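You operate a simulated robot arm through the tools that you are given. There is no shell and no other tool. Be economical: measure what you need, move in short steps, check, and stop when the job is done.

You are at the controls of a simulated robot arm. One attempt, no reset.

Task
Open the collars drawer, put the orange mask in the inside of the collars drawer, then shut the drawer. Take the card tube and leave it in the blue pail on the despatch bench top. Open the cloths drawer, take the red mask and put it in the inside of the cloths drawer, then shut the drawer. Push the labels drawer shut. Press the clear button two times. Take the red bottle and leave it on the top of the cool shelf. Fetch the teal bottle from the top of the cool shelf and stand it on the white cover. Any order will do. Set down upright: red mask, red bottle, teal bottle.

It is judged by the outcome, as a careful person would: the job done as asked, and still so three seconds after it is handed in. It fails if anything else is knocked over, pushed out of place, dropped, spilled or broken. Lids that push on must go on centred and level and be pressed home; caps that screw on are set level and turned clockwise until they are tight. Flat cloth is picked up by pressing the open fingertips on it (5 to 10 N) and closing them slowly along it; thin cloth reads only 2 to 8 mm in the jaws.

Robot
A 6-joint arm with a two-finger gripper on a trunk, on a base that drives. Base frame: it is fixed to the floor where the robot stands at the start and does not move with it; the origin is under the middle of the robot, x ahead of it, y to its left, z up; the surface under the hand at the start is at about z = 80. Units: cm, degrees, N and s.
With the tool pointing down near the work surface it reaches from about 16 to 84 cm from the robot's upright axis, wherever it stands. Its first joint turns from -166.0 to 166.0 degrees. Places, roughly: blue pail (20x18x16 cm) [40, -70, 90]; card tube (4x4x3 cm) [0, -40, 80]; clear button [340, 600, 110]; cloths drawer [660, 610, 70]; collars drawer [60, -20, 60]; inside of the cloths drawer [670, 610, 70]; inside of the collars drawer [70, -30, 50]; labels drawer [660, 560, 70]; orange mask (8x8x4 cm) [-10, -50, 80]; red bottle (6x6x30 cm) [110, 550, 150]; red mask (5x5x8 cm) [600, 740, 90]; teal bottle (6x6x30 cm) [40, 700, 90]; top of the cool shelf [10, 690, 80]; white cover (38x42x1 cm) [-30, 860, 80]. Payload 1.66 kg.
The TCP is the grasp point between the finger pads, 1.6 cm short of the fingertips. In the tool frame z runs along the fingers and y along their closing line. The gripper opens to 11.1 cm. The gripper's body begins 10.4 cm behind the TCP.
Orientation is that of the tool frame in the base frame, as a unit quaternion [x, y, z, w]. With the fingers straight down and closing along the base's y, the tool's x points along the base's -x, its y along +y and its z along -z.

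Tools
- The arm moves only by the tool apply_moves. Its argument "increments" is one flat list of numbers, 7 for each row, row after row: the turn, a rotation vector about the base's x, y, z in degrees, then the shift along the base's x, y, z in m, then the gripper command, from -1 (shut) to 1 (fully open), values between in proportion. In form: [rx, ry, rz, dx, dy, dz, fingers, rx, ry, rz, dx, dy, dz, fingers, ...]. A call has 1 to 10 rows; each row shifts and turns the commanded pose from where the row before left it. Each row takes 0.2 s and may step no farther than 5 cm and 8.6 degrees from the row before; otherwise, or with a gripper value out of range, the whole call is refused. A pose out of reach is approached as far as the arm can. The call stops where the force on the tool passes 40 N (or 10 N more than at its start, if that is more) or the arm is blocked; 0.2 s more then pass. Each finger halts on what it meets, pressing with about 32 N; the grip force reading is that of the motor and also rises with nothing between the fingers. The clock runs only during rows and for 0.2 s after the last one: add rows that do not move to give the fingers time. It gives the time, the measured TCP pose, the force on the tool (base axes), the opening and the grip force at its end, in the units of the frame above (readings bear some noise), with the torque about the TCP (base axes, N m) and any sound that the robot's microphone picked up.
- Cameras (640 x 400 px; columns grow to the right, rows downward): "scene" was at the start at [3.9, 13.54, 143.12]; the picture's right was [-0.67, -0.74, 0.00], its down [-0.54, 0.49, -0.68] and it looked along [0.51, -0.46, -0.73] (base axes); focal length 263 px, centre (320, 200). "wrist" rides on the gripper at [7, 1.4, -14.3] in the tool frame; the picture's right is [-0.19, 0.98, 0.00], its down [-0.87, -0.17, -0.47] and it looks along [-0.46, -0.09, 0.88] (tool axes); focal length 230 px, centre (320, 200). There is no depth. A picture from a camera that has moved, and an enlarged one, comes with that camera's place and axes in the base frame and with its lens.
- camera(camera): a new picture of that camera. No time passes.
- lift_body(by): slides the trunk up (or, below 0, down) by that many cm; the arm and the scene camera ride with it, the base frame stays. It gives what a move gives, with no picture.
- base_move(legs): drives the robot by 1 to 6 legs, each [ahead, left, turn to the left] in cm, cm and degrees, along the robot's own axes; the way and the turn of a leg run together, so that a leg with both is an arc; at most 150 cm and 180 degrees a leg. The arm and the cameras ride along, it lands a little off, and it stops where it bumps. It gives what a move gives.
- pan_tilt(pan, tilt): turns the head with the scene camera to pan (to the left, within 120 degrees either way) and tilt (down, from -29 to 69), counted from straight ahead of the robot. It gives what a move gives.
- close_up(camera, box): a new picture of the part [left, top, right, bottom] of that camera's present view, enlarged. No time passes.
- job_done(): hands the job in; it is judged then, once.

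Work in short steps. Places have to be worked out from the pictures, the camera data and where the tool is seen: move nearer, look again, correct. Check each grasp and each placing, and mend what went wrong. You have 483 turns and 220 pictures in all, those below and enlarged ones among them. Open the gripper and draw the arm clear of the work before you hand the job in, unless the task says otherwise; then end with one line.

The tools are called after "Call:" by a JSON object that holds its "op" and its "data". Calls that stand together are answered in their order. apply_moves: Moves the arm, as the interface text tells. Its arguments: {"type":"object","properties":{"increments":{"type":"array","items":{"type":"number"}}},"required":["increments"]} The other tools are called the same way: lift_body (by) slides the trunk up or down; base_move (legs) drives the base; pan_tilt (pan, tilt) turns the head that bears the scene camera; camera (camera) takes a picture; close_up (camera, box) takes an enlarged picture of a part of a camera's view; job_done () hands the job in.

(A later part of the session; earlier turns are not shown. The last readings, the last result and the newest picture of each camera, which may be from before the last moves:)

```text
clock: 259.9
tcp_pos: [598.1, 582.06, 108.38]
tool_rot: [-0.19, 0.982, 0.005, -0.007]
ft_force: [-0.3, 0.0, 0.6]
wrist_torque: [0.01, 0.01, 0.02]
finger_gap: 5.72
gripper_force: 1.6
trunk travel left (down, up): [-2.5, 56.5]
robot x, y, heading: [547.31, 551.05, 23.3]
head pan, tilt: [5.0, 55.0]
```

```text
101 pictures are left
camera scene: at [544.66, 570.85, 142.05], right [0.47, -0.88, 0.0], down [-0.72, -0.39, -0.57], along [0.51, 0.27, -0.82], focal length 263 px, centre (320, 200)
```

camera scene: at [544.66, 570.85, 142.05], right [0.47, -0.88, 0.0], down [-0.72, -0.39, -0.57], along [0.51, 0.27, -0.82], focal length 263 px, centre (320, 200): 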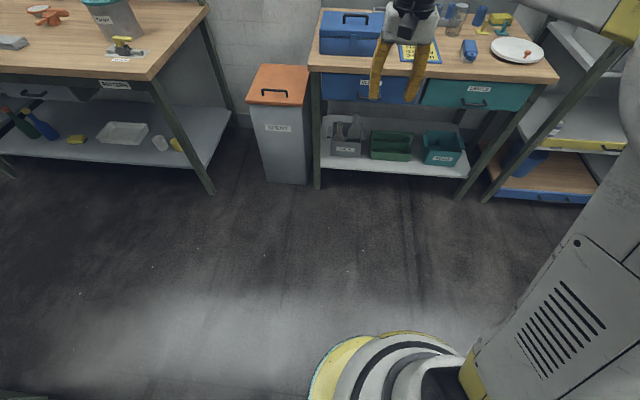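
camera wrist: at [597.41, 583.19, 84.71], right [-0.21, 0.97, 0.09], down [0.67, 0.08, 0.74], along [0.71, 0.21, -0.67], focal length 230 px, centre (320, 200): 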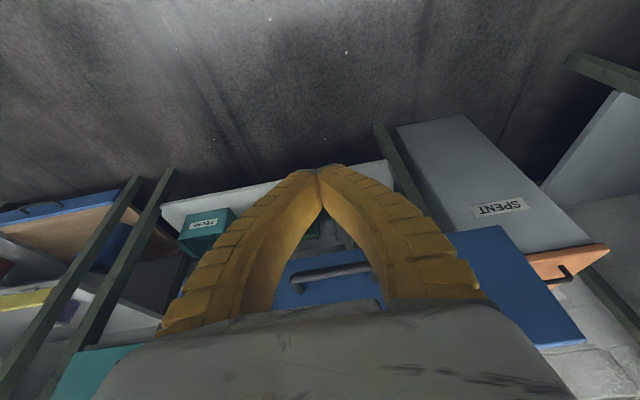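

Both bench drawers are shut. Next the clear button on the machine panel near [340,600,110]. Retract the arm a bit, drive to the machine front and turn to face it.

Call:
{"op": "apply_moves", "data": {"increments": [0, 0, 0, -0.037, -0.016, 0.02, -1, 0, 0, 0, -0.037, -0.016, 0.02, -1, 0, 0, 0, -0.037, -0.016, 0.02, -1, 0, 0, 0, -0.037, -0.016, 0.02, -1, 0, 0, 0, -0.037, -0.016, 0, -1]}}

Call:
{"op": "base_move", "data": {"legs": [[0, 52, 0], [-85, 0, 0], [0, 0, 90]]}}

Call:
{"op": "pan_tilt", "data": {"pan": 25, "tilt": 25}}

Call:
{"op": "camera", "data": {"camera": "scene"}}

```text
clock: 261.1
tcp_pos: [579.63, 574.04, 116.23]
tool_rot: [-0.19, 0.982, 0.005, -0.008]
ft_force: [-0.6, 1.3, 0.1]
wrist_torque: [0.0, -0.03, 0.02]
finger_gap: 0.0
gripper_force: 28.8
trunk travel left (down, up): [-2.5, 56.5]
robot x, y, heading: [547.77, 551.1, 23.3]
head pan, tilt: [5.0, 55.0]
```

```text
clock: 272.1
tcp_pos: [425.28, 595.1, 116.06]
tool_rot: [0.836, -0.549, 0.003, 0.008]
ft_force: [0.2, 0.3, -0.1]
wrist_torque: [0.01, -0.01, 0.0]
finger_gap: 0.01
gripper_force: 28.2
trunk travel left (down, up): [-2.5, 56.5]
robot x, y, heading: [448.91, 563.55, 114.9]
head pan, tilt: [5.0, 55.0]
```

```text
clock: 273.1
tcp_pos: [425.25, 595.08, 116.23]
tool_rot: [0.836, -0.549, 0.002, 0.009]
ft_force: [0.3, 0.1, 0.6]
wrist_torque: [0.01, -0.02, -0.03]
finger_gap: 0.0
gripper_force: 28.8
trunk travel left (down, up): [-2.5, 56.5]
robot x, y, heading: [448.94, 563.6, 114.9]
head pan, tilt: [25.0, 25.0]
```

```text
100 pictures are left
camera scene: at [425.69, 559.79, 146.43], right [0.64, 0.76, 0.0], down [0.32, -0.27, -0.91], along [-0.69, 0.58, -0.42], focal length 263 px, centre (320, 200)
```

scene: 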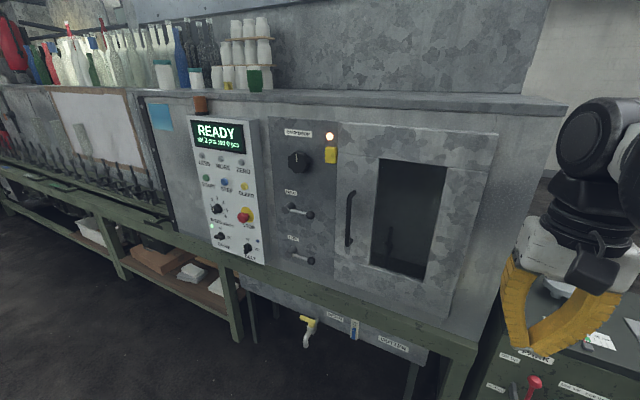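

Zoom in on the control panel.

Call:
{"op": "close_up", "data": {"camera": "scene", "box": [180, 90, 350, 280]}}

```text
2.11 times, centred on (265, 185) of scene
camera zoom: at [425.69, 559.79, 146.43], right [0.64, 0.76, 0.0], down [0.32, -0.27, -0.91], along [-0.69, 0.58, -0.42], focal length 554 px, centre (436, 232)
```

zoom: 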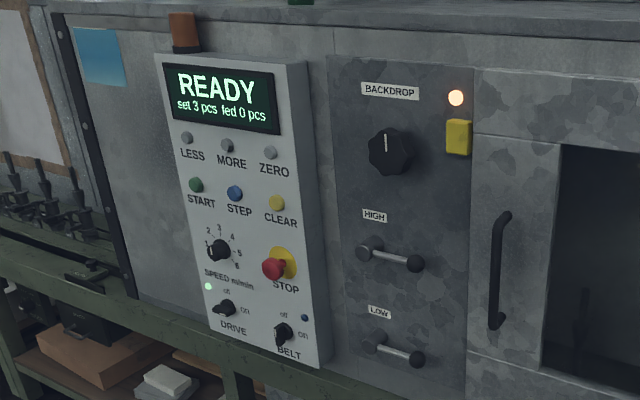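

The yellow CLEAR button is at about d≈548.5, n≈412, z≈110. Drive sideways to stand in front of it, and a little back.

Call:
{"op": "base_move", "data": {"legs": [[0, 86, -1.4], [-12, 0, 0]]}}

Call:
{"op": "apply_moves", "data": {"increments": [0, 0, 0, -0.016, 0.0367, 0, -1, 0, 0, 0, -0.016, 0.0367, 0, -1, 7.52, 3.27, 0, -0.016, 0.0367, 0, -1, 7.52, 3.27, 0, -0.016, 0.0367, 0, -1, 7.52, 3.27, 0, -0.012, 0.0275, 0, -1, 7.52, 3.27, 0, -0.008, 0.0183, 0, -1, 7.52, 3.27, 0, 0, 0, 0, -1, 7.52, 3.27, 0, 0, 0, 0, -1, 7.52, 3.27, 0, 0, 0, 0, -1, 7.52, 3.27, 0, 0, 0, 0, -1]}}

Call:
{"op": "apply_moves", "data": {"increments": [7.52, 3.27, 0, 0, 0, 0, -1, 7.52, 3.27, 0, 0, 0, 0, -1, 7.3, 3.2, 0, 0, 0, 0, -1, 0, 0, 0, 0, 0, 0, -1]}}

Call:
{"op": "camera", "data": {"camera": "wrist"}}

Call:
{"op": "pan_tilt", "data": {"pan": 0, "tilt": 30}}

Call:
{"op": "camera", "data": {"camera": "scene"}}

```text
clock: 278.5
tcp_pos: [351.64, 549.7, 116.19]
tool_rot: [0.826, -0.563, 0.002, 0.009]
ft_force: [0.0, -1.1, 0.6]
wrist_torque: [-0.01, 0.03, 0.01]
finger_gap: 0.03
gripper_force: 28.9
trunk travel left (down, up): [-2.5, 56.5]
robot x, y, heading: [374.07, 517.62, 112.7]
head pan, tilt: [25.0, 25.0]
```

```text
clock: 280.7
tcp_pos: [343.16, 568.97, 116.07]
tool_rot: [0.699, -0.472, -0.457, -0.282]
ft_force: [0.6, 0.8, 0.3]
wrist_torque: [0.01, -0.01, 0.01]
finger_gap: 0.0
gripper_force: 28.5
trunk travel left (down, up): [-2.5, 56.5]
robot x, y, heading: [374.33, 517.55, 113.1]
head pan, tilt: [25.0, 25.0]
```

```text
clock: 281.7
tcp_pos: [343.25, 569.04, 116.08]
tool_rot: [-0.591, 0.397, 0.597, 0.37]
ft_force: [1.2, 0.5, -0.4]
wrist_torque: [0.01, 0.0, 0.0]
finger_gap: 0.0
gripper_force: 28.6
trunk travel left (down, up): [-2.5, 56.5]
robot x, y, heading: [374.67, 517.57, 112.9]
head pan, tilt: [25.0, 25.0]
```

```text
98 pictures are left
camera wrist: at [347.67, 555.28, 109.28], right [-0.89, -0.4, 0.23], down [0.37, -0.34, 0.86], along [-0.27, 0.85, 0.45], focal length 230 px, centre (320, 200)
```

wrist: 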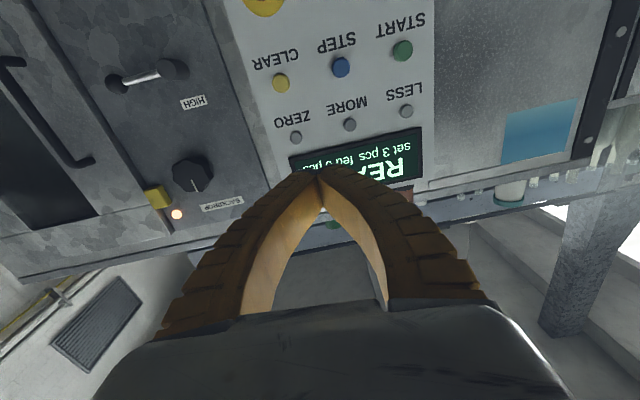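

```text
clock: 282.6
tcp_pos: [343.16, 568.97, 116.16]
tool_rot: [-0.591, 0.397, 0.597, 0.371]
ft_force: [-0.6, 0.3, 0.0]
wrist_torque: [0.02, -0.02, 0.0]
finger_gap: 0.02
gripper_force: 28.5
trunk travel left (down, up): [-2.5, 56.5]
robot x, y, heading: [374.19, 517.48, 113.0]
head pan, tilt: [0.0, 30.0]
```

```text
97 pictures are left
camera scene: at [354.13, 516.54, 145.65], right [0.92, 0.39, 0.0], down [0.2, -0.46, -0.87], along [-0.34, 0.8, -0.5], focal length 263 px, centre (320, 200)
```

scene: 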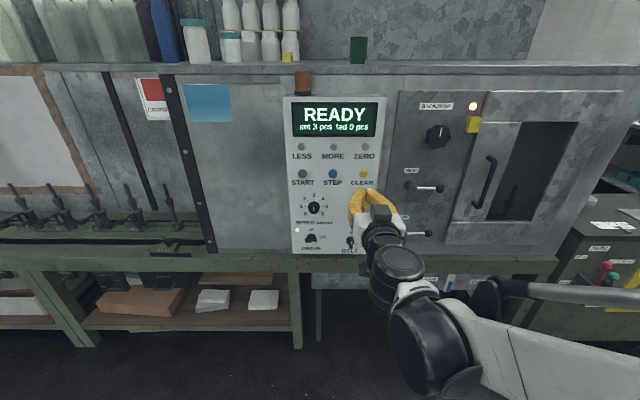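

CLEAR button triangulated at d≈546.4, n≈415.3, z≈108.2. Align the closed fingertips with it and advance to ~4 cm short.

Call:
{"op": "apply_moves", "data": {"increments": [0, 0, 0, 0.021, 0.0095, -0.038, -1, 0, 0, 0, 0.021, 0.0095, -0.038, -1, 0, 0, 0, -0.016, 0.0367, 0, -1, 0, 0, 0, -0.016, 0.0367, 0, -1, 0, 0, 0, -0.016, 0.0367, 0, -1, 0, 0, 0, -0.016, 0.0367, 0, -1, 0, 0, 0, -0.016, 0.0367, 0, -1, 0, 0, 0, -0.012, 0.0275, 0, -1, 0, 0, 0, 0, 0, 0, -1]}}

Call:
{"op": "camera", "data": {"camera": "wrist"}}

Call:
{"op": "close_up", "data": {"camera": "scene", "box": [270, 80, 450, 260]}}

```text
clock: 284.6
tcp_pos: [338.28, 592.14, 108.57]
tool_rot: [-0.59, 0.398, 0.596, 0.372]
ft_force: [-1.0, 0.4, -0.9]
wrist_torque: [0.0, 0.01, -0.01]
finger_gap: 0.0
gripper_force: 28.9
trunk travel left (down, up): [-2.5, 56.5]
robot x, y, heading: [374.05, 517.81, 113.0]
head pan, tilt: [0.0, 30.0]
```

```text
96 pictures are left
camera wrist: at [342.76, 578.31, 101.78], right [-0.89, -0.4, 0.23], down [0.37, -0.34, 0.87], along [-0.27, 0.85, 0.45], focal length 230 px, centre (320, 200)
```

wrist: 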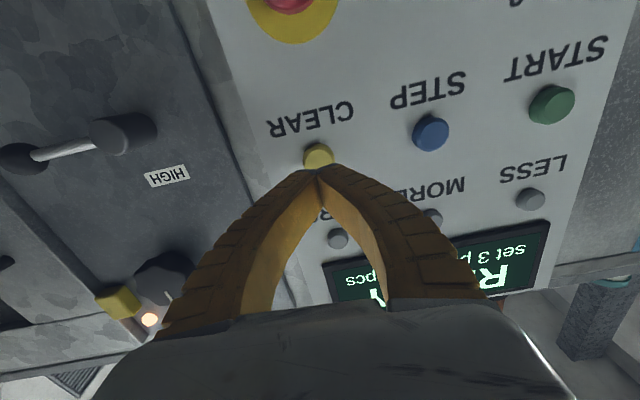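

```text
2.22 times, centred on (360, 170) of scene
camera zoom: at [354.13, 516.55, 145.65], right [0.92, 0.39, 0.0], down [0.19, -0.46, -0.87], along [-0.34, 0.8, -0.5], focal length 585 px, centre (231, 267)
```

zoom: 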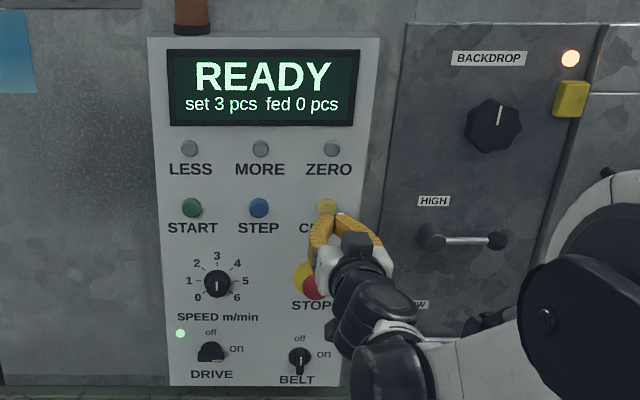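

Aligned. Advance slowly to contact.

Call:
{"op": "apply_moves", "data": {"increments": [0, 0, 0, -0.002, 0.0046, -0.004, -1, 0, 0, 0, -0.002, 0.0046, 0, -1, 0, 0, 0, -0.002, 0.0046, 0, -1, 0, 0, 0, -0.002, 0.0046, 0, -1, 0, 0, 0, -0.002, 0.0046, 0, -1, 0, 0, 0, -0.002, 0.0046, 0, -1, 0, 0, 0, 0, 0, 0, -1]}}

```text
clock: 286.2
tcp_pos: [336.96, 594.7, 108.17]
tool_rot: [-0.59, 0.398, 0.596, 0.372]
ft_force: [1.2, -0.4, 0.1]
wrist_torque: [-0.04, -0.01, -0.03]
finger_gap: 0.0
gripper_force: 28.7
trunk travel left (down, up): [-2.5, 56.5]
robot x, y, heading: [374.12, 517.4, 113.0]
head pan, tilt: [0.0, 30.0]
```

Call:
{"op": "apply_moves", "data": {"increments": [0, 0, 0, -0.001, 0.0023, 0, -1, 0, 0, 0, -0.001, 0.0023, 0, -1, 0, 0, 0, -0.001, 0.0023, 0, -1, 0, 0, 0, -0.001, 0.0023, 0, -1]}}

Call:
{"op": "camera", "data": {"camera": "wrist"}}

```text
clock: 287.2
tcp_pos: [336.55, 595.48, 108.16]
tool_rot: [-0.59, 0.398, 0.596, 0.37]
ft_force: [-0.2, -0.2, 0.6]
wrist_torque: [0.01, 0.01, -0.05]
finger_gap: 0.0
gripper_force: 28.9
trunk travel left (down, up): [-2.5, 56.5]
robot x, y, heading: [374.2, 517.69, 113.1]
head pan, tilt: [0.0, 30.0]
```

```text
94 pictures are left
camera wrist: at [341.02, 581.86, 101.3], right [-0.89, -0.4, 0.23], down [0.37, -0.34, 0.87], along [-0.27, 0.85, 0.45], focal length 230 px, centre (320, 200)
```

wrist: 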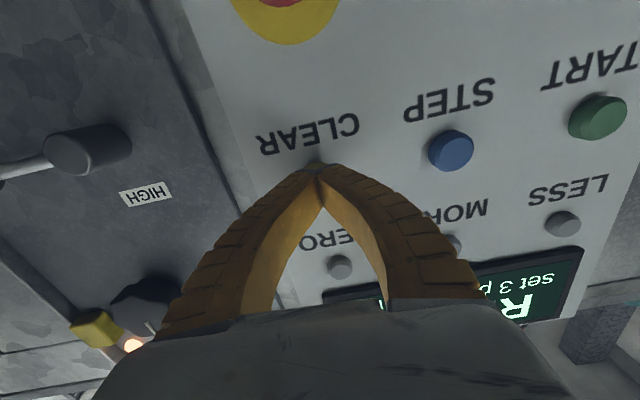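

Button is covered by the tips. Advance in 2.5 mm steps until force builds.

Call:
{"op": "apply_moves", "data": {"increments": [0, 0, 0, -0.001, 0.0023, 0, -1, 0, 0, 0, -0.001, 0.0023, 0, -1, 0, 0, 0, -0.001, 0.0023, 0, -1]}}

```text
clock: 288.0
tcp_pos: [336.14, 596.2, 108.09]
tool_rot: [-0.591, 0.397, 0.597, 0.371]
ft_force: [0.4, -0.8, -0.9]
wrist_torque: [0.03, 0.0, -0.02]
finger_gap: 0.02
gripper_force: 28.0
trunk travel left (down, up): [-2.5, 56.5]
robot x, y, heading: [374.17, 517.53, 112.8]
head pan, tilt: [0.0, 30.0]
```

Call:
{"op": "apply_moves", "data": {"increments": [0, 0, 0, -0.001, 0.0023, 0, -1, 0, 0, 0, -0.001, 0.0023, 0, -1, 0, 0, 0, -0.001, 0.0023, 0, -1]}}

```text
clock: 288.8
tcp_pos: [336.14, 597.0, 108.09]
tool_rot: [-0.59, 0.397, 0.597, 0.371]
ft_force: [4.3, -10.2, -2.5]
wrist_torque: [-0.01, -0.01, -0.07]
finger_gap: 0.6
gripper_force: 28.6
trunk travel left (down, up): [-2.5, 56.5]
robot x, y, heading: [374.26, 517.29, 112.8]
head pan, tilt: [0.0, 30.0]
heard: click
```

First press: click heard at 11 N. Retreat 1.5 cm so it releases.

Call:
{"op": "apply_moves", "data": {"increments": [0, 0, 0, 0.003, -0.0069, 0, -1, 0, 0, 0, 0.003, -0.0069, 0, -1, 0, 0, 0, 0, 0, 0, -1, 0, 0, 0, 0, 0, 0, -1]}}

Call:
{"op": "close_up", "data": {"camera": "scene", "box": [270, 80, 450, 260]}}

```text
clock: 289.8
tcp_pos: [336.58, 595.67, 108.08]
tool_rot: [-0.591, 0.397, 0.597, 0.37]
ft_force: [0.6, -0.1, -0.1]
wrist_torque: [0.01, 0.0, 0.01]
finger_gap: 0.0
gripper_force: 28.4
trunk travel left (down, up): [-2.5, 56.5]
robot x, y, heading: [374.4, 517.71, 113.1]
head pan, tilt: [0.0, 30.0]
```

```text
2.22 times, centred on (360, 170) of scene
camera zoom: at [354.13, 516.55, 145.64], right [0.92, 0.39, 0.0], down [0.19, -0.46, -0.87], along [-0.34, 0.8, -0.5], focal length 585 px, centre (231, 267)
```

zoom: 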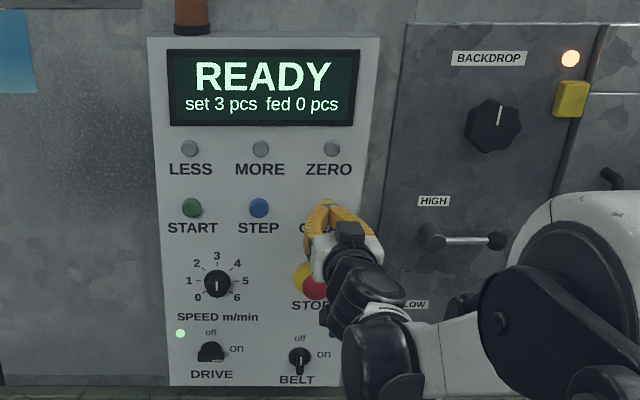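

Press a second time the same way.

Call:
{"op": "apply_moves", "data": {"increments": [0, 0, 0, -0.002, 0.0046, 0, -1, 0, 0, 0, -0.002, 0.0046, 0, -1, 0, 0, 0, -0.001, 0.0023, 0, -1, 0, 0, 0, -0.001, 0.0023, 0, -1]}}

```text
clock: 290.8
tcp_pos: [336.13, 596.94, 108.07]
tool_rot: [-0.591, 0.397, 0.597, 0.372]
ft_force: [5.1, -9.8, -2.9]
wrist_torque: [-0.02, -0.01, -0.06]
finger_gap: 0.61
gripper_force: 28.4
trunk travel left (down, up): [-2.5, 56.5]
robot x, y, heading: [374.38, 517.58, 112.9]
head pan, tilt: [0.0, 30.0]
heard: click
```

Second click heard. Retreat from the panel, raise the trunk, and drive left along the machine toward the red bottle (d≈320).

Call:
{"op": "apply_moves", "data": {"increments": [0, 0, 0, 0.004, -0.0092, 0, -1, 0, 0, 0, 0.016, -0.0367, 0, -1, 0, 0, 0, 0.016, -0.0367, 0, -1, 0, 0, 0, 0.016, -0.0367, 0.01, -1, 0, 0, 0, 0.016, -0.0367, 0.01, -1, 0, 0, 0, 0.016, -0.0367, 0.01, -1, 0, 0, 0, 0.016, -0.0367, 0.01, -1, 0, 0, 0, 0.008, -0.018, 0, -1]}}

Call:
{"op": "lift_body", "data": {"by": 40}}

Call:
{"op": "base_move", "data": {"legs": [[0, 140, 0]]}}

Call:
{"op": "pan_tilt", "data": {"pan": 30, "tilt": 30}}

Call:
{"op": "camera", "data": {"camera": "scene"}}

```text
clock: 292.6
tcp_pos: [346.85, 572.07, 112.07]
tool_rot: [-0.59, 0.397, 0.596, 0.372]
ft_force: [-0.2, 0.0, -0.7]
wrist_torque: [-0.02, 0.0, 0.05]
finger_gap: 0.0
gripper_force: 28.2
trunk travel left (down, up): [-2.5, 56.5]
robot x, y, heading: [374.54, 517.69, 113.0]
head pan, tilt: [0.0, 30.0]
```

```text
clock: 296.4
tcp_pos: [346.8, 572.13, 152.06]
tool_rot: [-0.591, 0.397, 0.597, 0.371]
ft_force: [0.2, -0.2, 0.7]
wrist_torque: [0.0, 0.01, -0.03]
finger_gap: 0.0
gripper_force: 29.0
trunk travel left (down, up): [-42.5, 16.5]
robot x, y, heading: [374.46, 517.93, 113.0]
head pan, tilt: [0.0, 30.0]
```

```text
clock: 303.5
tcp_pos: [216.31, 515.64, 152.05]
tool_rot: [-0.593, 0.394, 0.599, 0.366]
ft_force: [0.2, 0.5, 0.1]
wrist_torque: [-0.03, -0.02, 0.0]
finger_gap: 0.01
gripper_force: 28.2
trunk travel left (down, up): [-42.5, 16.5]
robot x, y, heading: [244.82, 461.36, 113.6]
head pan, tilt: [0.0, 30.0]
```

```text
clock: 304.4
tcp_pos: [216.28, 515.83, 152.08]
tool_rot: [-0.594, 0.393, 0.599, 0.366]
ft_force: [-0.1, -0.5, -1.3]
wrist_torque: [0.0, 0.01, 0.03]
finger_gap: 0.01
gripper_force: 28.9
trunk travel left (down, up): [-42.5, 16.5]
robot x, y, heading: [244.71, 461.6, 113.9]
head pan, tilt: [30.0, 30.0]
```

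```text
92 pictures are left
camera scene: at [220.81, 457.34, 185.64], right [0.59, 0.81, 0.0], down [0.4, -0.3, -0.87], along [-0.7, 0.51, -0.5], focal length 263 px, centre (320, 200)
```

scene: 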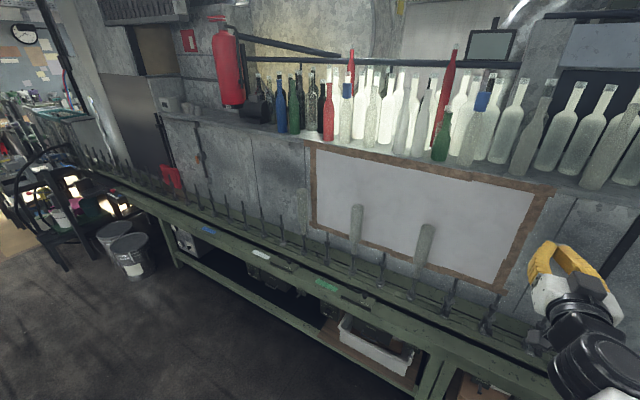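

Zoom in on the row around the red bottle.

Call:
{"op": "close_up", "data": {"camera": "scene", "box": [240, 40, 420, 170]}}

```text
3.08 times, centred on (330, 105) of scene
camera zoom: at [220.81, 457.34, 185.64], right [0.59, 0.81, 0.0], down [0.4, -0.3, -0.87], along [-0.7, 0.51, -0.5], focal length 810 px, centre (289, 492)
```

zoom: 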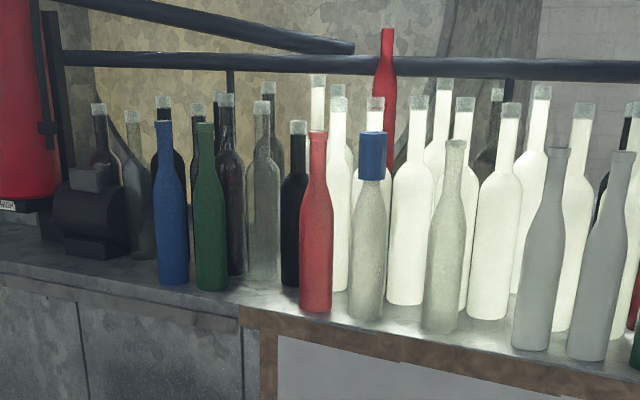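

The red bottle stands in the front row of the ledge. Drive in front of it and a bit closer, then triangulate.

Call:
{"op": "base_move", "data": {"legs": [[0, 95, 0], [30, 0, 0]]}}

Call:
{"op": "pan_tilt", "data": {"pan": 0, "tilt": 15}}

Call:
{"op": "camera", "data": {"camera": "scene"}}

Call:
{"op": "camera", "data": {"camera": "wrist"}}

```text
clock: 310.9
tcp_pos: [120.73, 507.81, 152.01]
tool_rot: [-0.59, 0.399, 0.596, 0.371]
ft_force: [0.0, 0.5, 0.4]
wrist_torque: [-0.01, -0.02, -0.03]
finger_gap: 0.0
gripper_force: 28.6
trunk travel left (down, up): [-42.5, 16.5]
robot x, y, heading: [148.37, 453.2, 112.9]
head pan, tilt: [30.0, 30.0]
```

```text
clock: 311.9
tcp_pos: [120.75, 507.65, 151.98]
tool_rot: [-0.59, 0.399, 0.596, 0.372]
ft_force: [-0.3, -0.4, 0.2]
wrist_torque: [-0.01, 0.0, 0.04]
finger_gap: 0.0
gripper_force: 29.4
trunk travel left (down, up): [-42.5, 16.5]
robot x, y, heading: [148.32, 452.92, 112.6]
head pan, tilt: [0.0, 15.0]
```

```text
90 pictures are left
camera scene: at [127.69, 452.29, 188.06], right [0.92, 0.39, 0.0], down [0.1, -0.24, -0.97], along [-0.37, 0.89, -0.26], focal length 263 px, centre (320, 200)
```

scene: 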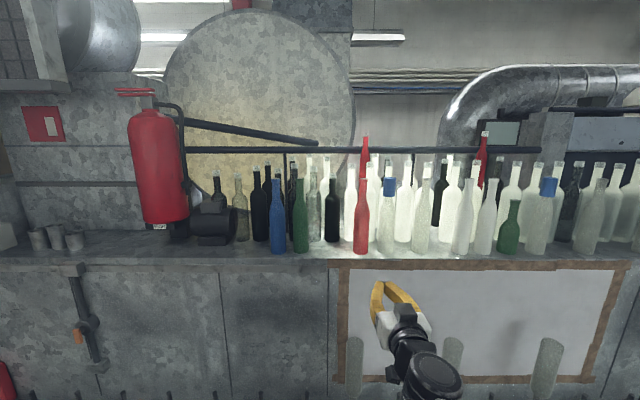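

```text
89 pictures are left
camera wrist: at [125.11, 493.93, 145.18], right [-0.89, -0.39, 0.23], down [0.37, -0.34, 0.87], along [-0.26, 0.85, 0.45], focal length 230 px, centre (320, 200)
```

wrist: 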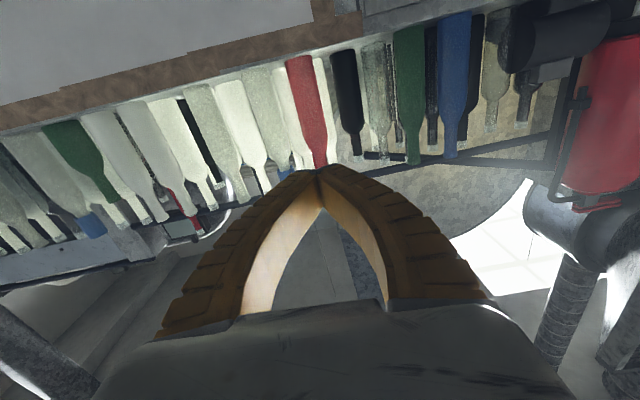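

Red bottle triangulated: base at d≈315.7, n≈460.2, z≈140.7, top ≈170. Grip its neck at z≈163.5 from the front: align, open, and advance most of the way.

Call:
{"op": "apply_moves", "data": {"increments": [0, 0, 0, 0.0073, 0.0032, 0.038, 0, 0, 0, 0, 0.0073, 0.0032, 0.038, 0, 0, 0, 0, 0.0073, 0.0032, 0.038, 0, 0, 0, 0, -0.0147, 0.0337, 0, 0, 0, 0, 0, -0.0147, 0.0337, 0, 0, 0, 0, 0, -0.0147, 0.0337, 0, 0, 0, 0, 0, -0.0147, 0.0337, 0, 0, 0, 0, 0, -0.0147, 0.0337, 0, 0, 0, 0, 0, -0.0147, 0.0337, 0, 0, 0, 0, 0, 0, 0, 0, 0]}}

Call:
{"op": "camera", "data": {"camera": "wrist"}}

Call:
{"op": "close_up", "data": {"camera": "scene", "box": [270, 120, 470, 280]}}

```text
clock: 314.1
tcp_pos: [114.08, 528.56, 163.46]
tool_rot: [-0.59, 0.398, 0.596, 0.372]
ft_force: [1.3, -0.1, -0.4]
wrist_torque: [-0.03, 0.01, -0.03]
finger_gap: 5.79
gripper_force: 1.3
trunk travel left (down, up): [-42.5, 16.5]
robot x, y, heading: [147.92, 453.0, 112.7]
head pan, tilt: [0.0, 15.0]
```

```text
88 pictures are left
camera wrist: at [118.5, 514.83, 156.73], right [-0.89, -0.39, 0.23], down [0.37, -0.34, 0.86], along [-0.26, 0.85, 0.45], focal length 230 px, centre (320, 200)
```

wrist: 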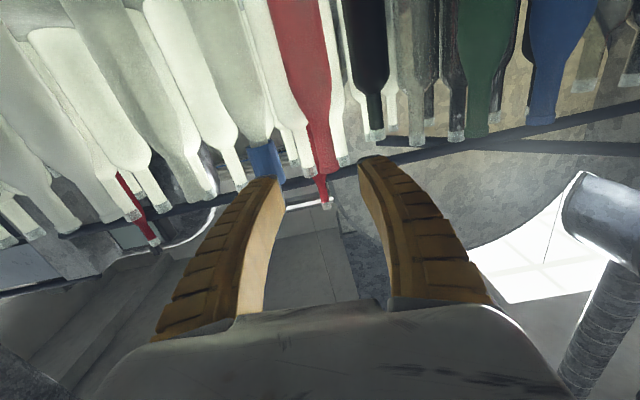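

```text
2.50 times, centred on (370, 200) of scene
camera zoom: at [127.78, 452.1, 188.08], right [0.92, 0.39, 0.0], down [0.1, -0.24, -0.97], along [-0.37, 0.89, -0.26], focal length 658 px, centre (195, 200)
```

zoom: 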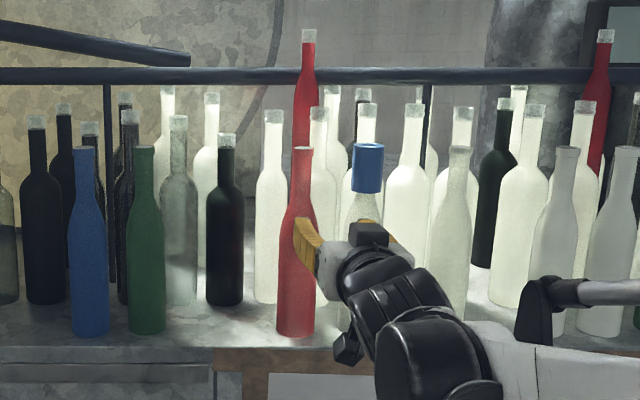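

Neck is centred between the fingers. Advance 20 cm to it.

Call:
{"op": "apply_moves", "data": {"increments": [0, 0, 0, -0.0168, 0.0385, 0, 0, 0, 0, 0, -0.0168, 0.0385, 0, 0, 0, 0, 0, -0.0168, 0.0385, 0, 0, 0, 0, 0, -0.0168, 0.0385, 0, 0, 0, 0, 0, 0, 0, 0, 0]}}

Call:
{"op": "camera", "data": {"camera": "wrist"}}

Call:
{"op": "close_up", "data": {"camera": "scene", "box": [270, 120, 470, 280]}}

```text
clock: 315.3
tcp_pos: [107.36, 544.09, 163.5]
tool_rot: [-0.59, 0.398, 0.597, 0.371]
ft_force: [0.6, -0.6, 0.2]
wrist_torque: [0.03, -0.04, 0.0]
finger_gap: 5.76
gripper_force: 1.6
trunk travel left (down, up): [-42.5, 16.5]
robot x, y, heading: [148.3, 453.07, 112.4]
head pan, tilt: [0.0, 15.0]
```

```text
86 pictures are left
camera wrist: at [111.77, 530.3, 156.61], right [-0.89, -0.39, 0.23], down [0.37, -0.34, 0.86], along [-0.26, 0.85, 0.45], focal length 230 px, centre (320, 200)
```

wrist: 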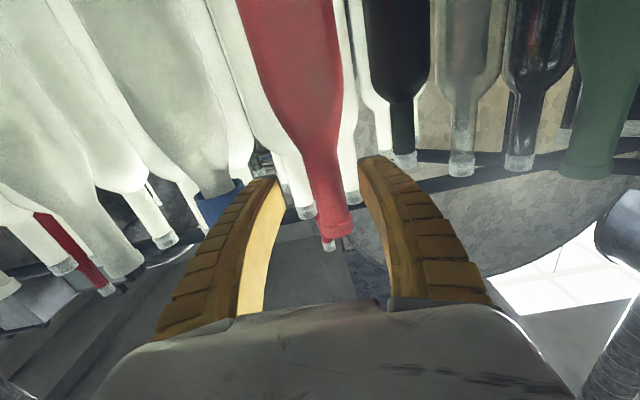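

```text
2.50 times, centred on (370, 200) of scene
camera zoom: at [127.79, 452.08, 188.08], right [0.92, 0.39, 0.0], down [0.1, -0.24, -0.97], along [-0.37, 0.89, -0.26], focal length 658 px, centre (195, 200)
```

zoom: 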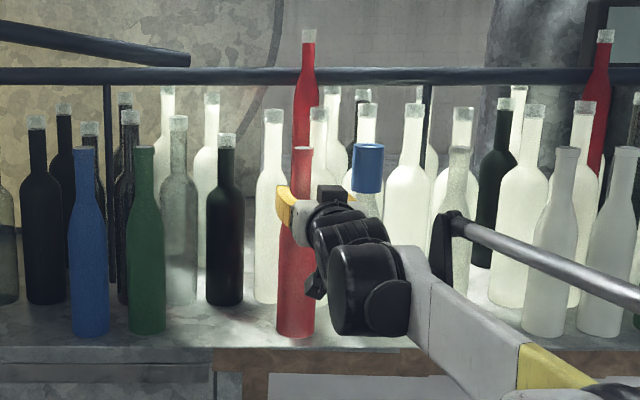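

Advance the last 4 cm and close on the neck.

Call:
{"op": "apply_moves", "data": {"increments": [0, 0, 0, -0.008, 0.0183, 0, 0, 0, 0, 0, -0.008, 0.0183, 0, 0, 0, 0, 0, 0, 0, 0, 0, 0, 0, 0, 0, 0, 0, -0.3, 0, 0, 0, 0, 0, 0, -0.5, 0, 0, 0, 0, 0, 0, -0.65, 0, 0, 0, 0, 0, 0, -0.65]}}

Call:
{"op": "camera", "data": {"camera": "wrist"}}

```text
clock: 316.9
tcp_pos: [105.8, 547.84, 163.41]
tool_rot: [-0.59, 0.399, 0.596, 0.371]
ft_force: [1.3, 0.1, 0.5]
wrist_torque: [-0.04, -0.29, -0.07]
finger_gap: 2.17
gripper_force: 31.9
trunk travel left (down, up): [-42.5, 16.5]
robot x, y, heading: [148.01, 452.59, 112.9]
head pan, tilt: [0.0, 15.0]
```

```text
84 pictures are left
camera wrist: at [110.13, 534.15, 156.57], right [-0.89, -0.39, 0.23], down [0.37, -0.34, 0.87], along [-0.26, 0.85, 0.45], focal length 230 px, centre (320, 200)
```

wrist: 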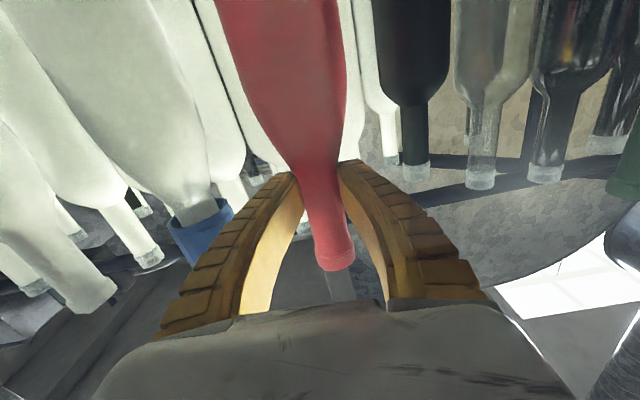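

Neck held (2.2 cm, 32 N). Lift 4 cm and check, then draw straight back.

Call:
{"op": "apply_moves", "data": {"increments": [0, 0, 0, 0, 0, 0.015, -0.7, 0, 0, 0, 0, 0, 0.025, -0.7, 0, 0, 0, 0.008, -0.0183, 0, -0.7, 0, 0, 0, 0.012, -0.0275, 0, -0.7, 0, 0, 0, 0.0147, -0.0337, 0, -0.7, 0, 0, 0, 0.0147, -0.0337, 0, -0.7, 0, 0, 0, 0.0147, -0.0337, 0, -0.7, 0, 0, 0, 0.0147, -0.0337, 0, -0.7, 0, 0, 0, 0.0147, -0.0337, 0, -0.7, 0, 0, 0, 0.0147, -0.0337, 0, -0.7]}}

Call:
{"op": "camera", "data": {"camera": "scene"}}

```text
clock: 319.1
tcp_pos: [116.49, 522.89, 167.77]
tool_rot: [-0.59, 0.398, 0.596, 0.372]
ft_force: [0.3, 0.0, -3.4]
wrist_torque: [-0.04, -0.03, -0.01]
finger_gap: 2.17
gripper_force: 32.1
trunk travel left (down, up): [-42.5, 16.5]
robot x, y, heading: [148.11, 452.79, 112.6]
head pan, tilt: [0.0, 15.0]
```

```text
83 pictures are left
camera scene: at [127.81, 452.07, 188.08], right [0.92, 0.39, 0.0], down [0.1, -0.24, -0.97], along [-0.37, 0.89, -0.26], focal length 263 px, centre (320, 200)
```

scene: 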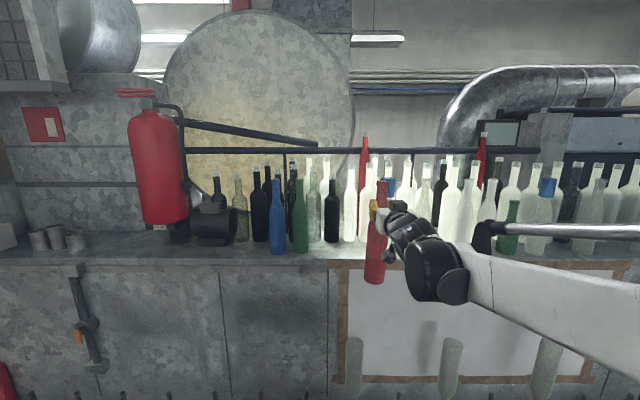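

Bottle is out and hanging upright. Pull the arm in further, raise slightly, and look left and around for the way to the cool shelf behind the machine.

Call:
{"op": "apply_moves", "data": {"increments": [0, 0, 0, 0.0147, -0.0337, 0, -0.7, 0, 0, 0, 0.0147, -0.0337, 0, -0.7, 0, 0, 0, 0.0147, -0.0337, 0, -0.7, 0, 0, 0, 0.0147, -0.0337, 0, -0.7, 0, 0, 0, 0.011, -0.025, 0, -0.7]}}

Call:
{"op": "base_move", "data": {"legs": [[-30, 0, 0]]}}

Call:
{"op": "pan_tilt", "data": {"pan": 55, "tilt": 15}}

Call:
{"op": "camera", "data": {"camera": "scene"}}

```text
clock: 320.3
tcp_pos: [123.47, 507.06, 167.5]
tool_rot: [-0.59, 0.398, 0.597, 0.37]
ft_force: [-0.2, -0.1, -4.0]
wrist_torque: [-0.02, -0.02, 0.02]
finger_gap: 2.14
gripper_force: 32.7
trunk travel left (down, up): [-42.5, 16.5]
robot x, y, heading: [148.32, 453.0, 112.7]
head pan, tilt: [0.0, 15.0]
```

```text
clock: 322.3
tcp_pos: [135.06, 479.24, 167.59]
tool_rot: [-0.59, 0.398, 0.596, 0.371]
ft_force: [0.8, 0.0, -5.4]
wrist_torque: [-0.03, -0.06, 0.01]
finger_gap: 2.15
gripper_force: 31.9
trunk travel left (down, up): [-42.5, 16.5]
robot x, y, heading: [159.51, 425.15, 112.8]
head pan, tilt: [0.0, 15.0]
```

```text
clock: 323.6
tcp_pos: [134.93, 479.42, 167.39]
tool_rot: [-0.591, 0.397, 0.596, 0.371]
ft_force: [-0.5, -0.4, -4.8]
wrist_torque: [-0.09, -0.03, 0.02]
finger_gap: 2.16
gripper_force: 32.2
trunk travel left (down, up): [-42.5, 16.5]
robot x, y, heading: [159.7, 425.33, 112.9]
head pan, tilt: [55.0, 15.0]
```

```text
82 pictures are left
camera scene: at [133.87, 417.84, 188.06], right [0.21, 0.98, 0.0], down [0.25, -0.06, -0.97], along [-0.94, 0.2, -0.26], focal length 263 px, centre (320, 200)
```

scene: 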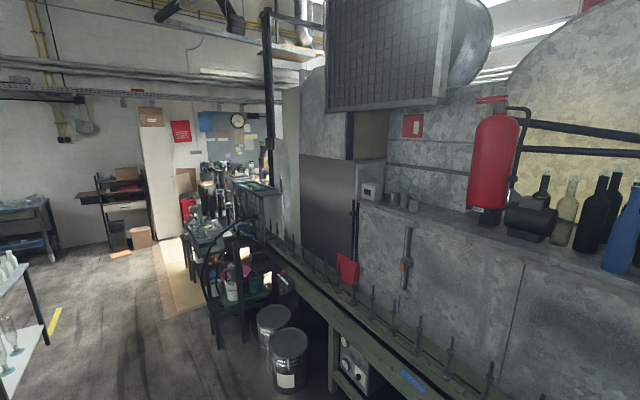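

The left end is cluttered; the right side past the oven had open floor. Drive right along the machine to d≈766.

Call:
{"op": "base_move", "data": {"legs": [[0, -150, 0.5], [0, -150, 0], [0, -150, 0]]}}

Call:
{"op": "pan_tilt", "data": {"pan": 25, "tilt": 15}}

Call:
{"op": "camera", "data": {"camera": "scene"}}

```text
clock: 345.2
tcp_pos: [542.03, 673.19, 167.41]
tool_rot: [-0.6, 0.383, 0.605, 0.357]
ft_force: [-0.1, -0.7, -4.9]
wrist_torque: [-0.04, -0.01, 0.03]
finger_gap: 2.15
gripper_force: 32.2
trunk travel left (down, up): [-42.5, 16.5]
robot x, y, heading: [569.48, 620.16, 115.5]
head pan, tilt: [55.0, 15.0]
```

```text
clock: 346.2
tcp_pos: [542.03, 673.29, 167.45]
tool_rot: [-0.6, 0.383, 0.605, 0.356]
ft_force: [0.5, 0.8, -4.5]
wrist_torque: [-0.02, 0.0, 0.01]
finger_gap: 2.17
gripper_force: 32.1
trunk travel left (down, up): [-42.5, 16.5]
robot x, y, heading: [569.66, 620.09, 115.5]
head pan, tilt: [25.0, 15.0]
```

```text
81 pictures are left
camera scene: at [545.86, 616.14, 188.06], right [0.63, 0.77, 0.0], down [0.2, -0.16, -0.97], along [-0.75, 0.61, -0.26], focal length 263 px, centre (320, 200)
```

scene: 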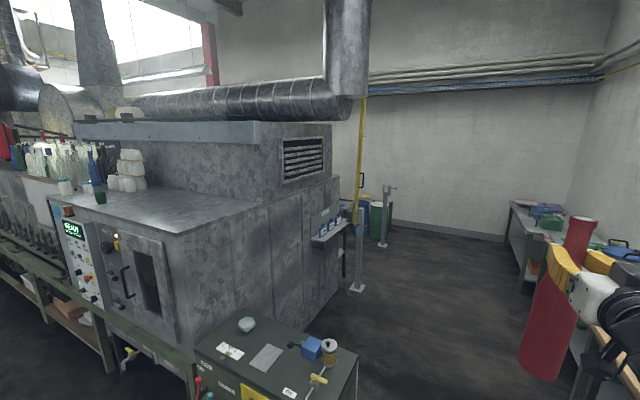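

Open floor ahead past the oven and a post at (d≈657, n≈618). Go forward between the oven and the benches to n≈690, then turn left and look.

Call:
{"op": "base_move", "data": {"legs": [[0, 0, -2], [150, 0, 0], [150, 0, 0], [45, 0, 0], [0, 0, 90]]}}

Call:
{"op": "pan_tilt", "data": {"pan": 0, "tilt": 15}}

Call:
{"op": "camera", "data": {"camera": "scene"}}

```text
clock: 367.2
tcp_pos: [376.26, 911.25, 167.47]
tool_rot: [0.697, 0.144, -0.682, 0.167]
ft_force: [-0.4, 0.1, -3.0]
wrist_torque: [0.01, -0.03, -0.01]
finger_gap: 2.13
gripper_force: 31.8
trunk travel left (down, up): [-42.5, 16.5]
robot x, y, heading: [429.93, 936.86, -156.2]
head pan, tilt: [25.0, 15.0]
```

```text
clock: 368.1
tcp_pos: [376.29, 911.27, 167.54]
tool_rot: [0.698, 0.143, -0.682, 0.166]
ft_force: [0.0, 0.1, -3.4]
wrist_torque: [0.03, -0.01, -0.03]
finger_gap: 2.14
gripper_force: 31.9
trunk travel left (down, up): [-42.5, 16.5]
robot x, y, heading: [429.98, 937.06, -156.1]
head pan, tilt: [0.0, 15.0]
```

```text
80 pictures are left
camera scene: at [430.89, 916.53, 188.06], right [-0.41, 0.91, 0.0], down [0.24, 0.11, -0.97], along [-0.88, -0.39, -0.26], focal length 263 px, centre (320, 200)
```

scene: 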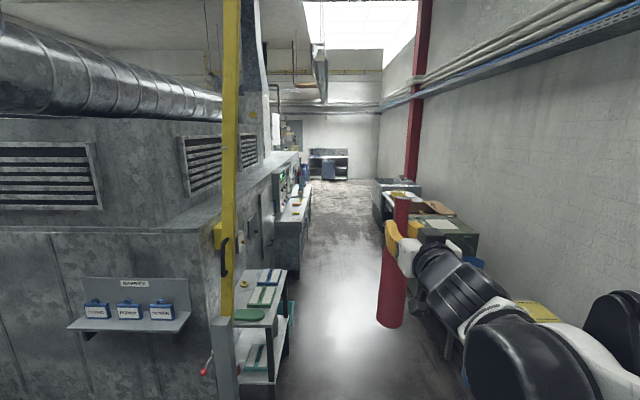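

Behind the machine there's a corridor: the cool shelf lies on the left side farther on, the white cover on a bench on the right. Shift right to the corridor's middle and go 260 cm on.

Call:
{"op": "base_move", "data": {"legs": [[0, -16, 0], [150, 0, 0], [110, 0, 0]]}}

Call:
{"op": "pan_tilt", "data": {"pan": 5, "tilt": 25}}

Call:
{"op": "camera", "data": {"camera": "scene"}}

```text
clock: 381.9
tcp_pos: [129.98, 819.59, 167.52]
tool_rot: [0.698, 0.14, -0.683, 0.163]
ft_force: [0.2, -0.4, -3.4]
wrist_torque: [0.03, -0.03, 0.02]
finger_gap: 2.16
gripper_force: 31.8
trunk travel left (down, up): [-42.5, 16.5]
robot x, y, heading: [183.86, 844.78, -156.4]
head pan, tilt: [0.0, 15.0]
```

```text
clock: 382.6
tcp_pos: [130.09, 819.6, 167.56]
tool_rot: [0.698, 0.139, -0.683, 0.162]
ft_force: [0.3, 0.4, -3.9]
wrist_torque: [0.02, -0.11, 0.01]
finger_gap: 2.17
gripper_force: 32.2
trunk travel left (down, up): [-42.5, 16.5]
robot x, y, heading: [184.42, 845.01, -156.6]
head pan, tilt: [5.0, 25.0]
```

```text
79 pictures are left
camera scene: at [185.25, 823.76, 186.45], right [-0.48, 0.88, 0.0], down [0.37, 0.2, -0.91], along [-0.8, -0.43, -0.42], focal length 263 px, centre (320, 200)
```

scene: 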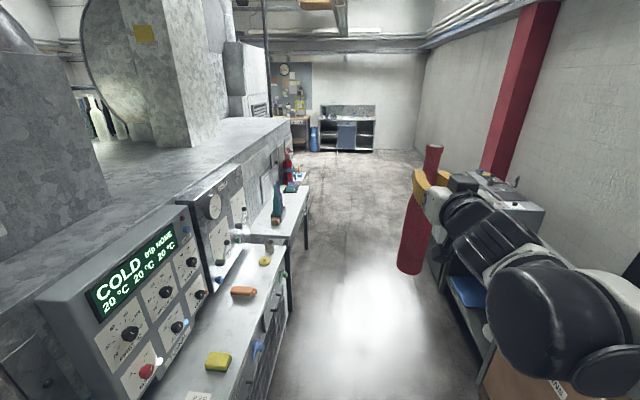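

Zoom on the farther shelf with the teal bottle (cool shelf).

Call:
{"op": "close_up", "data": {"camera": "scene", "box": [200, 140, 340, 270]}}

```text
3.08 times, centred on (270, 205) of scene
camera zoom: at [185.25, 823.76, 186.45], right [-0.48, 0.88, 0.0], down [0.37, 0.2, -0.91], along [-0.8, -0.43, -0.42], focal length 810 px, centre (474, 185)
```

zoom: 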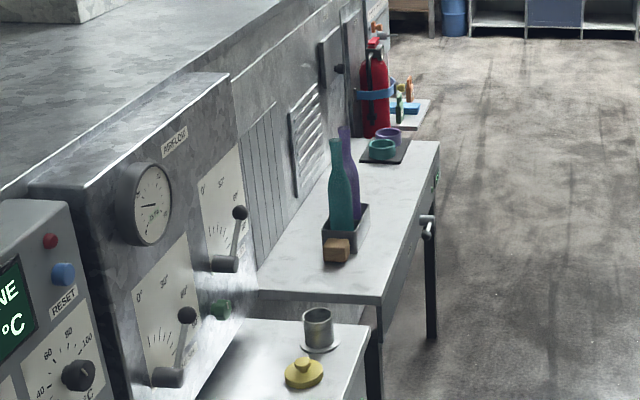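

Cool shelf spans d≈235–337 up to n≈647; the crate with teal and purple bottles is near d≈307. I'll stand at d≈278, n≈716 facing it to put the red bottle on the free stretch beyond the crate.

Call:
{"op": "base_move", "data": {"legs": [[120, -8, 0], [108, -7, 0], [0, 0, 90]]}}

Call:
{"op": "pan_tilt", "data": {"pan": 0, "tilt": 42}}

Call:
{"op": "camera", "data": {"camera": "scene"}}

```text
clock: 397.5
tcp_pos: [-2.06, 710.29, 167.47]
tool_rot: [0.392, 0.594, -0.365, 0.6]
ft_force: [-0.4, 1.0, -3.8]
wrist_torque: [0.04, 0.02, 0.02]
finger_gap: 2.18
gripper_force: 31.8
trunk travel left (down, up): [-42.5, 16.5]
robot x, y, heading: [-27.49, 764.33, -66.3]
head pan, tilt: [5.0, 25.0]
```

```text
clock: 398.3
tcp_pos: [-2.02, 710.38, 167.43]
tool_rot: [0.393, 0.594, -0.366, 0.599]
ft_force: [0.4, -0.4, -4.5]
wrist_torque: [0.03, 0.03, 0.03]
finger_gap: 2.16
gripper_force: 31.8
trunk travel left (down, up): [-42.5, 16.5]
robot x, y, heading: [-27.34, 764.31, -66.2]
head pan, tilt: [0.0, 42.0]
```

```text
77 pictures are left
camera scene: at [-7.63, 765.84, 183.82], right [-0.92, -0.4, 0.0], down [-0.27, 0.61, -0.74], along [0.3, -0.68, -0.67], focal length 263 px, centre (320, 200)
```

scene: 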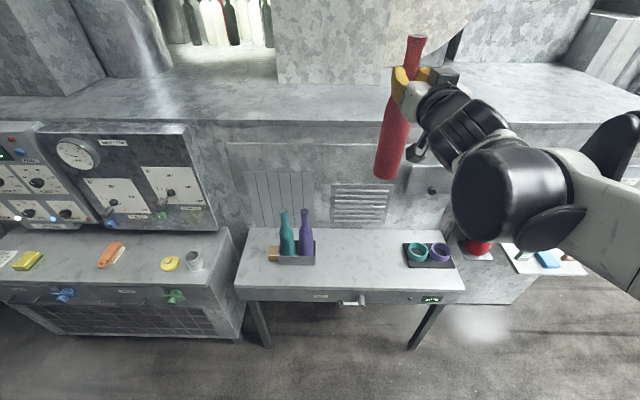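

The cool shelf's middle is free. Lower the trunk, bring the red bottle over ≈[2,691] (d≈277.7, n≈632.8).

Call:
{"op": "lift_body", "data": {"by": -40}}

Call:
{"op": "apply_moves", "data": {"increments": [0, 0, 0, 0.012, -0.039, 0, -0.7, 0, 0, 0, 0.009, -0.0397, 0, -0.7, 0, 0, 0, 0.009, -0.0397, 0, -0.7, 0, 0, 0, 0.009, -0.0397, 0, -0.7, 0, 0, 0, 0.009, -0.0397, 0, -0.7, 0, 0, 0, 0, 0, -0.04, -0.7, 0, 0, 0, 0, 0, -0.04, -0.7, 0, 0, 0, 0, 0, -0.04, -0.7, 0, 0, 0, 0, 0, -0.04, -0.7, 0, 0, 0, 0, 0, 0, -0.7]}}

Call:
{"op": "camera", "data": {"camera": "scene"}}

```text
clock: 402.1
tcp_pos: [-2.03, 710.4, 127.44]
tool_rot: [0.393, 0.594, -0.367, 0.599]
ft_force: [0.3, -0.9, -4.9]
wrist_torque: [0.05, 0.01, 0.0]
finger_gap: 2.15
gripper_force: 31.7
trunk travel left (down, up): [-2.5, 56.5]
robot x, y, heading: [-27.71, 764.11, -66.3]
head pan, tilt: [0.0, 42.0]
```

```text
clock: 404.3
tcp_pos: [2.77, 690.51, 111.3]
tool_rot: [0.393, 0.594, -0.366, 0.599]
ft_force: [0.5, -0.7, -3.6]
wrist_torque: [0.02, -0.01, 0.02]
finger_gap: 2.19
gripper_force: 32.4
trunk travel left (down, up): [-2.5, 56.5]
robot x, y, heading: [-27.57, 764.21, -66.2]
head pan, tilt: [0.0, 42.0]
```

```text
76 pictures are left
camera scene: at [-7.62, 765.81, 143.82], right [-0.92, -0.4, 0.0], down [-0.27, 0.61, -0.74], along [0.3, -0.68, -0.67], focal length 263 px, centre (320, 200)
```

scene: 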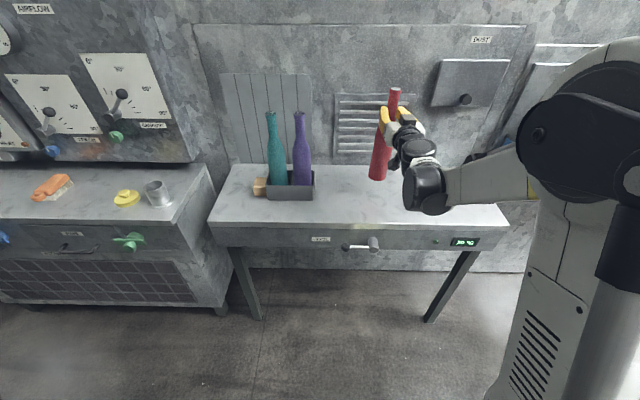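

Bottle hovers over the free spot. Lower gently until contact.

Call:
{"op": "apply_moves", "data": {"increments": [0, 0, 0, 0, 0, -0.03, -0.7, 0, 0, 0, 0, 0, -0.03, -0.7, 0, 0, 0, 0, 0, -0.01, -0.7, 0, 0, 0, 0, 0, -0.005, -0.7, 0, 0, 0, 0, 0, 0, -0.7]}}

```text
clock: 405.5
tcp_pos: [2.93, 690.6, 103.97]
tool_rot: [0.394, 0.594, -0.366, 0.599]
ft_force: [-0.3, -0.2, -4.5]
wrist_torque: [0.04, 0.03, 0.02]
finger_gap: 2.19
gripper_force: 32.1
trunk travel left (down, up): [-2.5, 56.5]
robot x, y, heading: [-27.36, 764.2, -66.0]
head pan, tilt: [0.0, 42.0]
```

Call:
{"op": "apply_moves", "data": {"increments": [0, 0, 0, 0, 0, -0.005, -0.7, 0, 0, 0, 0, 0, -0.005, -0.7, 0, 0, 0, 0, 0, -0.004, -0.7, 0, 0, 0, 0, 0, 0, -0.7]}}

```text
clock: 406.5
tcp_pos: [2.85, 690.76, 102.74]
tool_rot: [0.392, 0.593, -0.366, 0.6]
ft_force: [1.9, 1.2, 27.4]
wrist_torque: [-0.34, -0.21, 0.01]
finger_gap: 2.14
gripper_force: 32.1
trunk travel left (down, up): [-2.5, 56.5]
robot x, y, heading: [-27.69, 763.95, -66.4]
head pan, tilt: [0.0, 42.0]
```

Base is on the shelf. Ease up 3 mm, then open slowly and check.

Call:
{"op": "apply_moves", "data": {"increments": [0, 0, 0, 0, 0, 0.004, -0.7, 0, 0, 0, 0, 0, 0, -0.6, 0, 0, 0, 0, 0, 0, -0.5, 0, 0, 0, 0, 0, 0, -0.3, 0, 0, 0, 0, 0, 0, 0, 0, 0, 0, 0, 0, 0, 0.1, 0, 0, 0, 0, 0, 0, 0.1]}}

Call:
{"op": "close_up", "data": {"camera": "scene", "box": [200, 60, 520, 260]}}

```text
clock: 408.1
tcp_pos: [2.81, 690.62, 102.95]
tool_rot: [0.394, 0.593, -0.366, 0.599]
ft_force: [-0.6, 0.0, 0.6]
wrist_torque: [0.0, 0.01, 0.02]
finger_gap: 6.31
gripper_force: 1.5
trunk travel left (down, up): [-2.5, 56.5]
robot x, y, heading: [-27.52, 764.1, -66.6]
head pan, tilt: [0.0, 42.0]
```

```text
2.00 times, centred on (360, 160) of scene
camera zoom: at [-7.65, 765.87, 143.82], right [-0.92, -0.4, 0.0], down [-0.27, 0.61, -0.74], along [0.3, -0.68, -0.67], focal length 526 px, centre (240, 280)
```

zoom: 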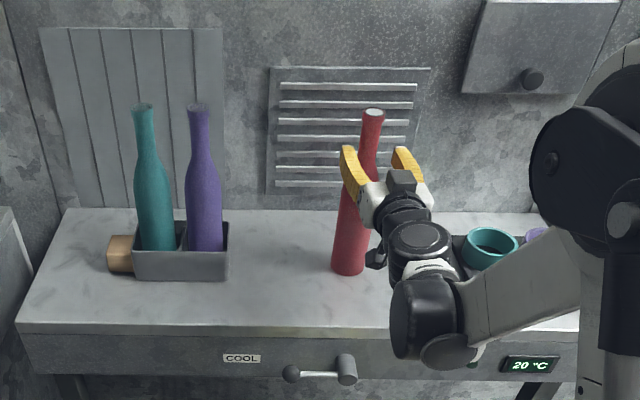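

Bottle stands free on the COOL shelf. Withdraw straight back.

Call:
{"op": "apply_moves", "data": {"increments": [0, 0, 0, -0.008, 0.0183, 0, 0.1, 0, 0, 0, -0.012, 0.0275, 0, 0.1, 0, 0, 0, -0.016, 0.0367, 0, 0.1, 0, 0, 0, -0.016, 0.0367, 0, 0.1, 0, 0, 0, -0.016, 0.0367, 0, 0.1, 0, 0, 0, -0.016, 0.0367, 0, 0.1, 0, 0, 0, 0, 0, 0, 0.1]}}

Call:
{"op": "camera", "data": {"camera": "scene"}}

```text
clock: 409.7
tcp_pos: [-5.52, 709.6, 103.82]
tool_rot: [0.394, 0.594, -0.366, 0.598]
ft_force: [-0.5, -0.4, -0.5]
wrist_torque: [0.02, 0.0, 0.0]
finger_gap: 6.31
gripper_force: 1.4
out of reach, approached as far as the arm can: row 6
trunk travel left (down, up): [-2.5, 56.5]
robot x, y, heading: [-27.47, 764.03, -66.4]
head pan, tilt: [0.0, 42.0]
```

```text
74 pictures are left
camera scene: at [-7.67, 765.91, 143.82], right [-0.92, -0.4, 0.0], down [-0.27, 0.61, -0.74], along [0.3, -0.68, -0.67], focal length 263 px, centre (320, 200)
```

scene: 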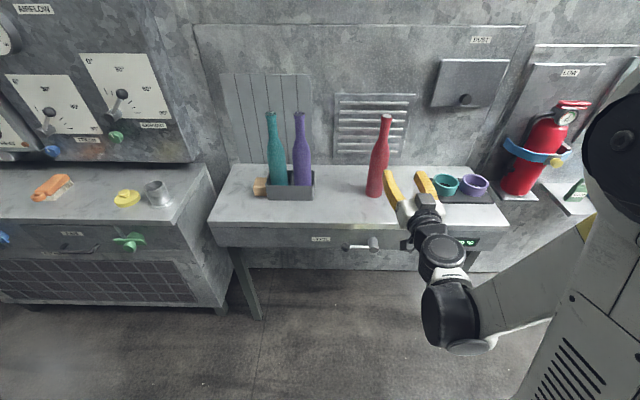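

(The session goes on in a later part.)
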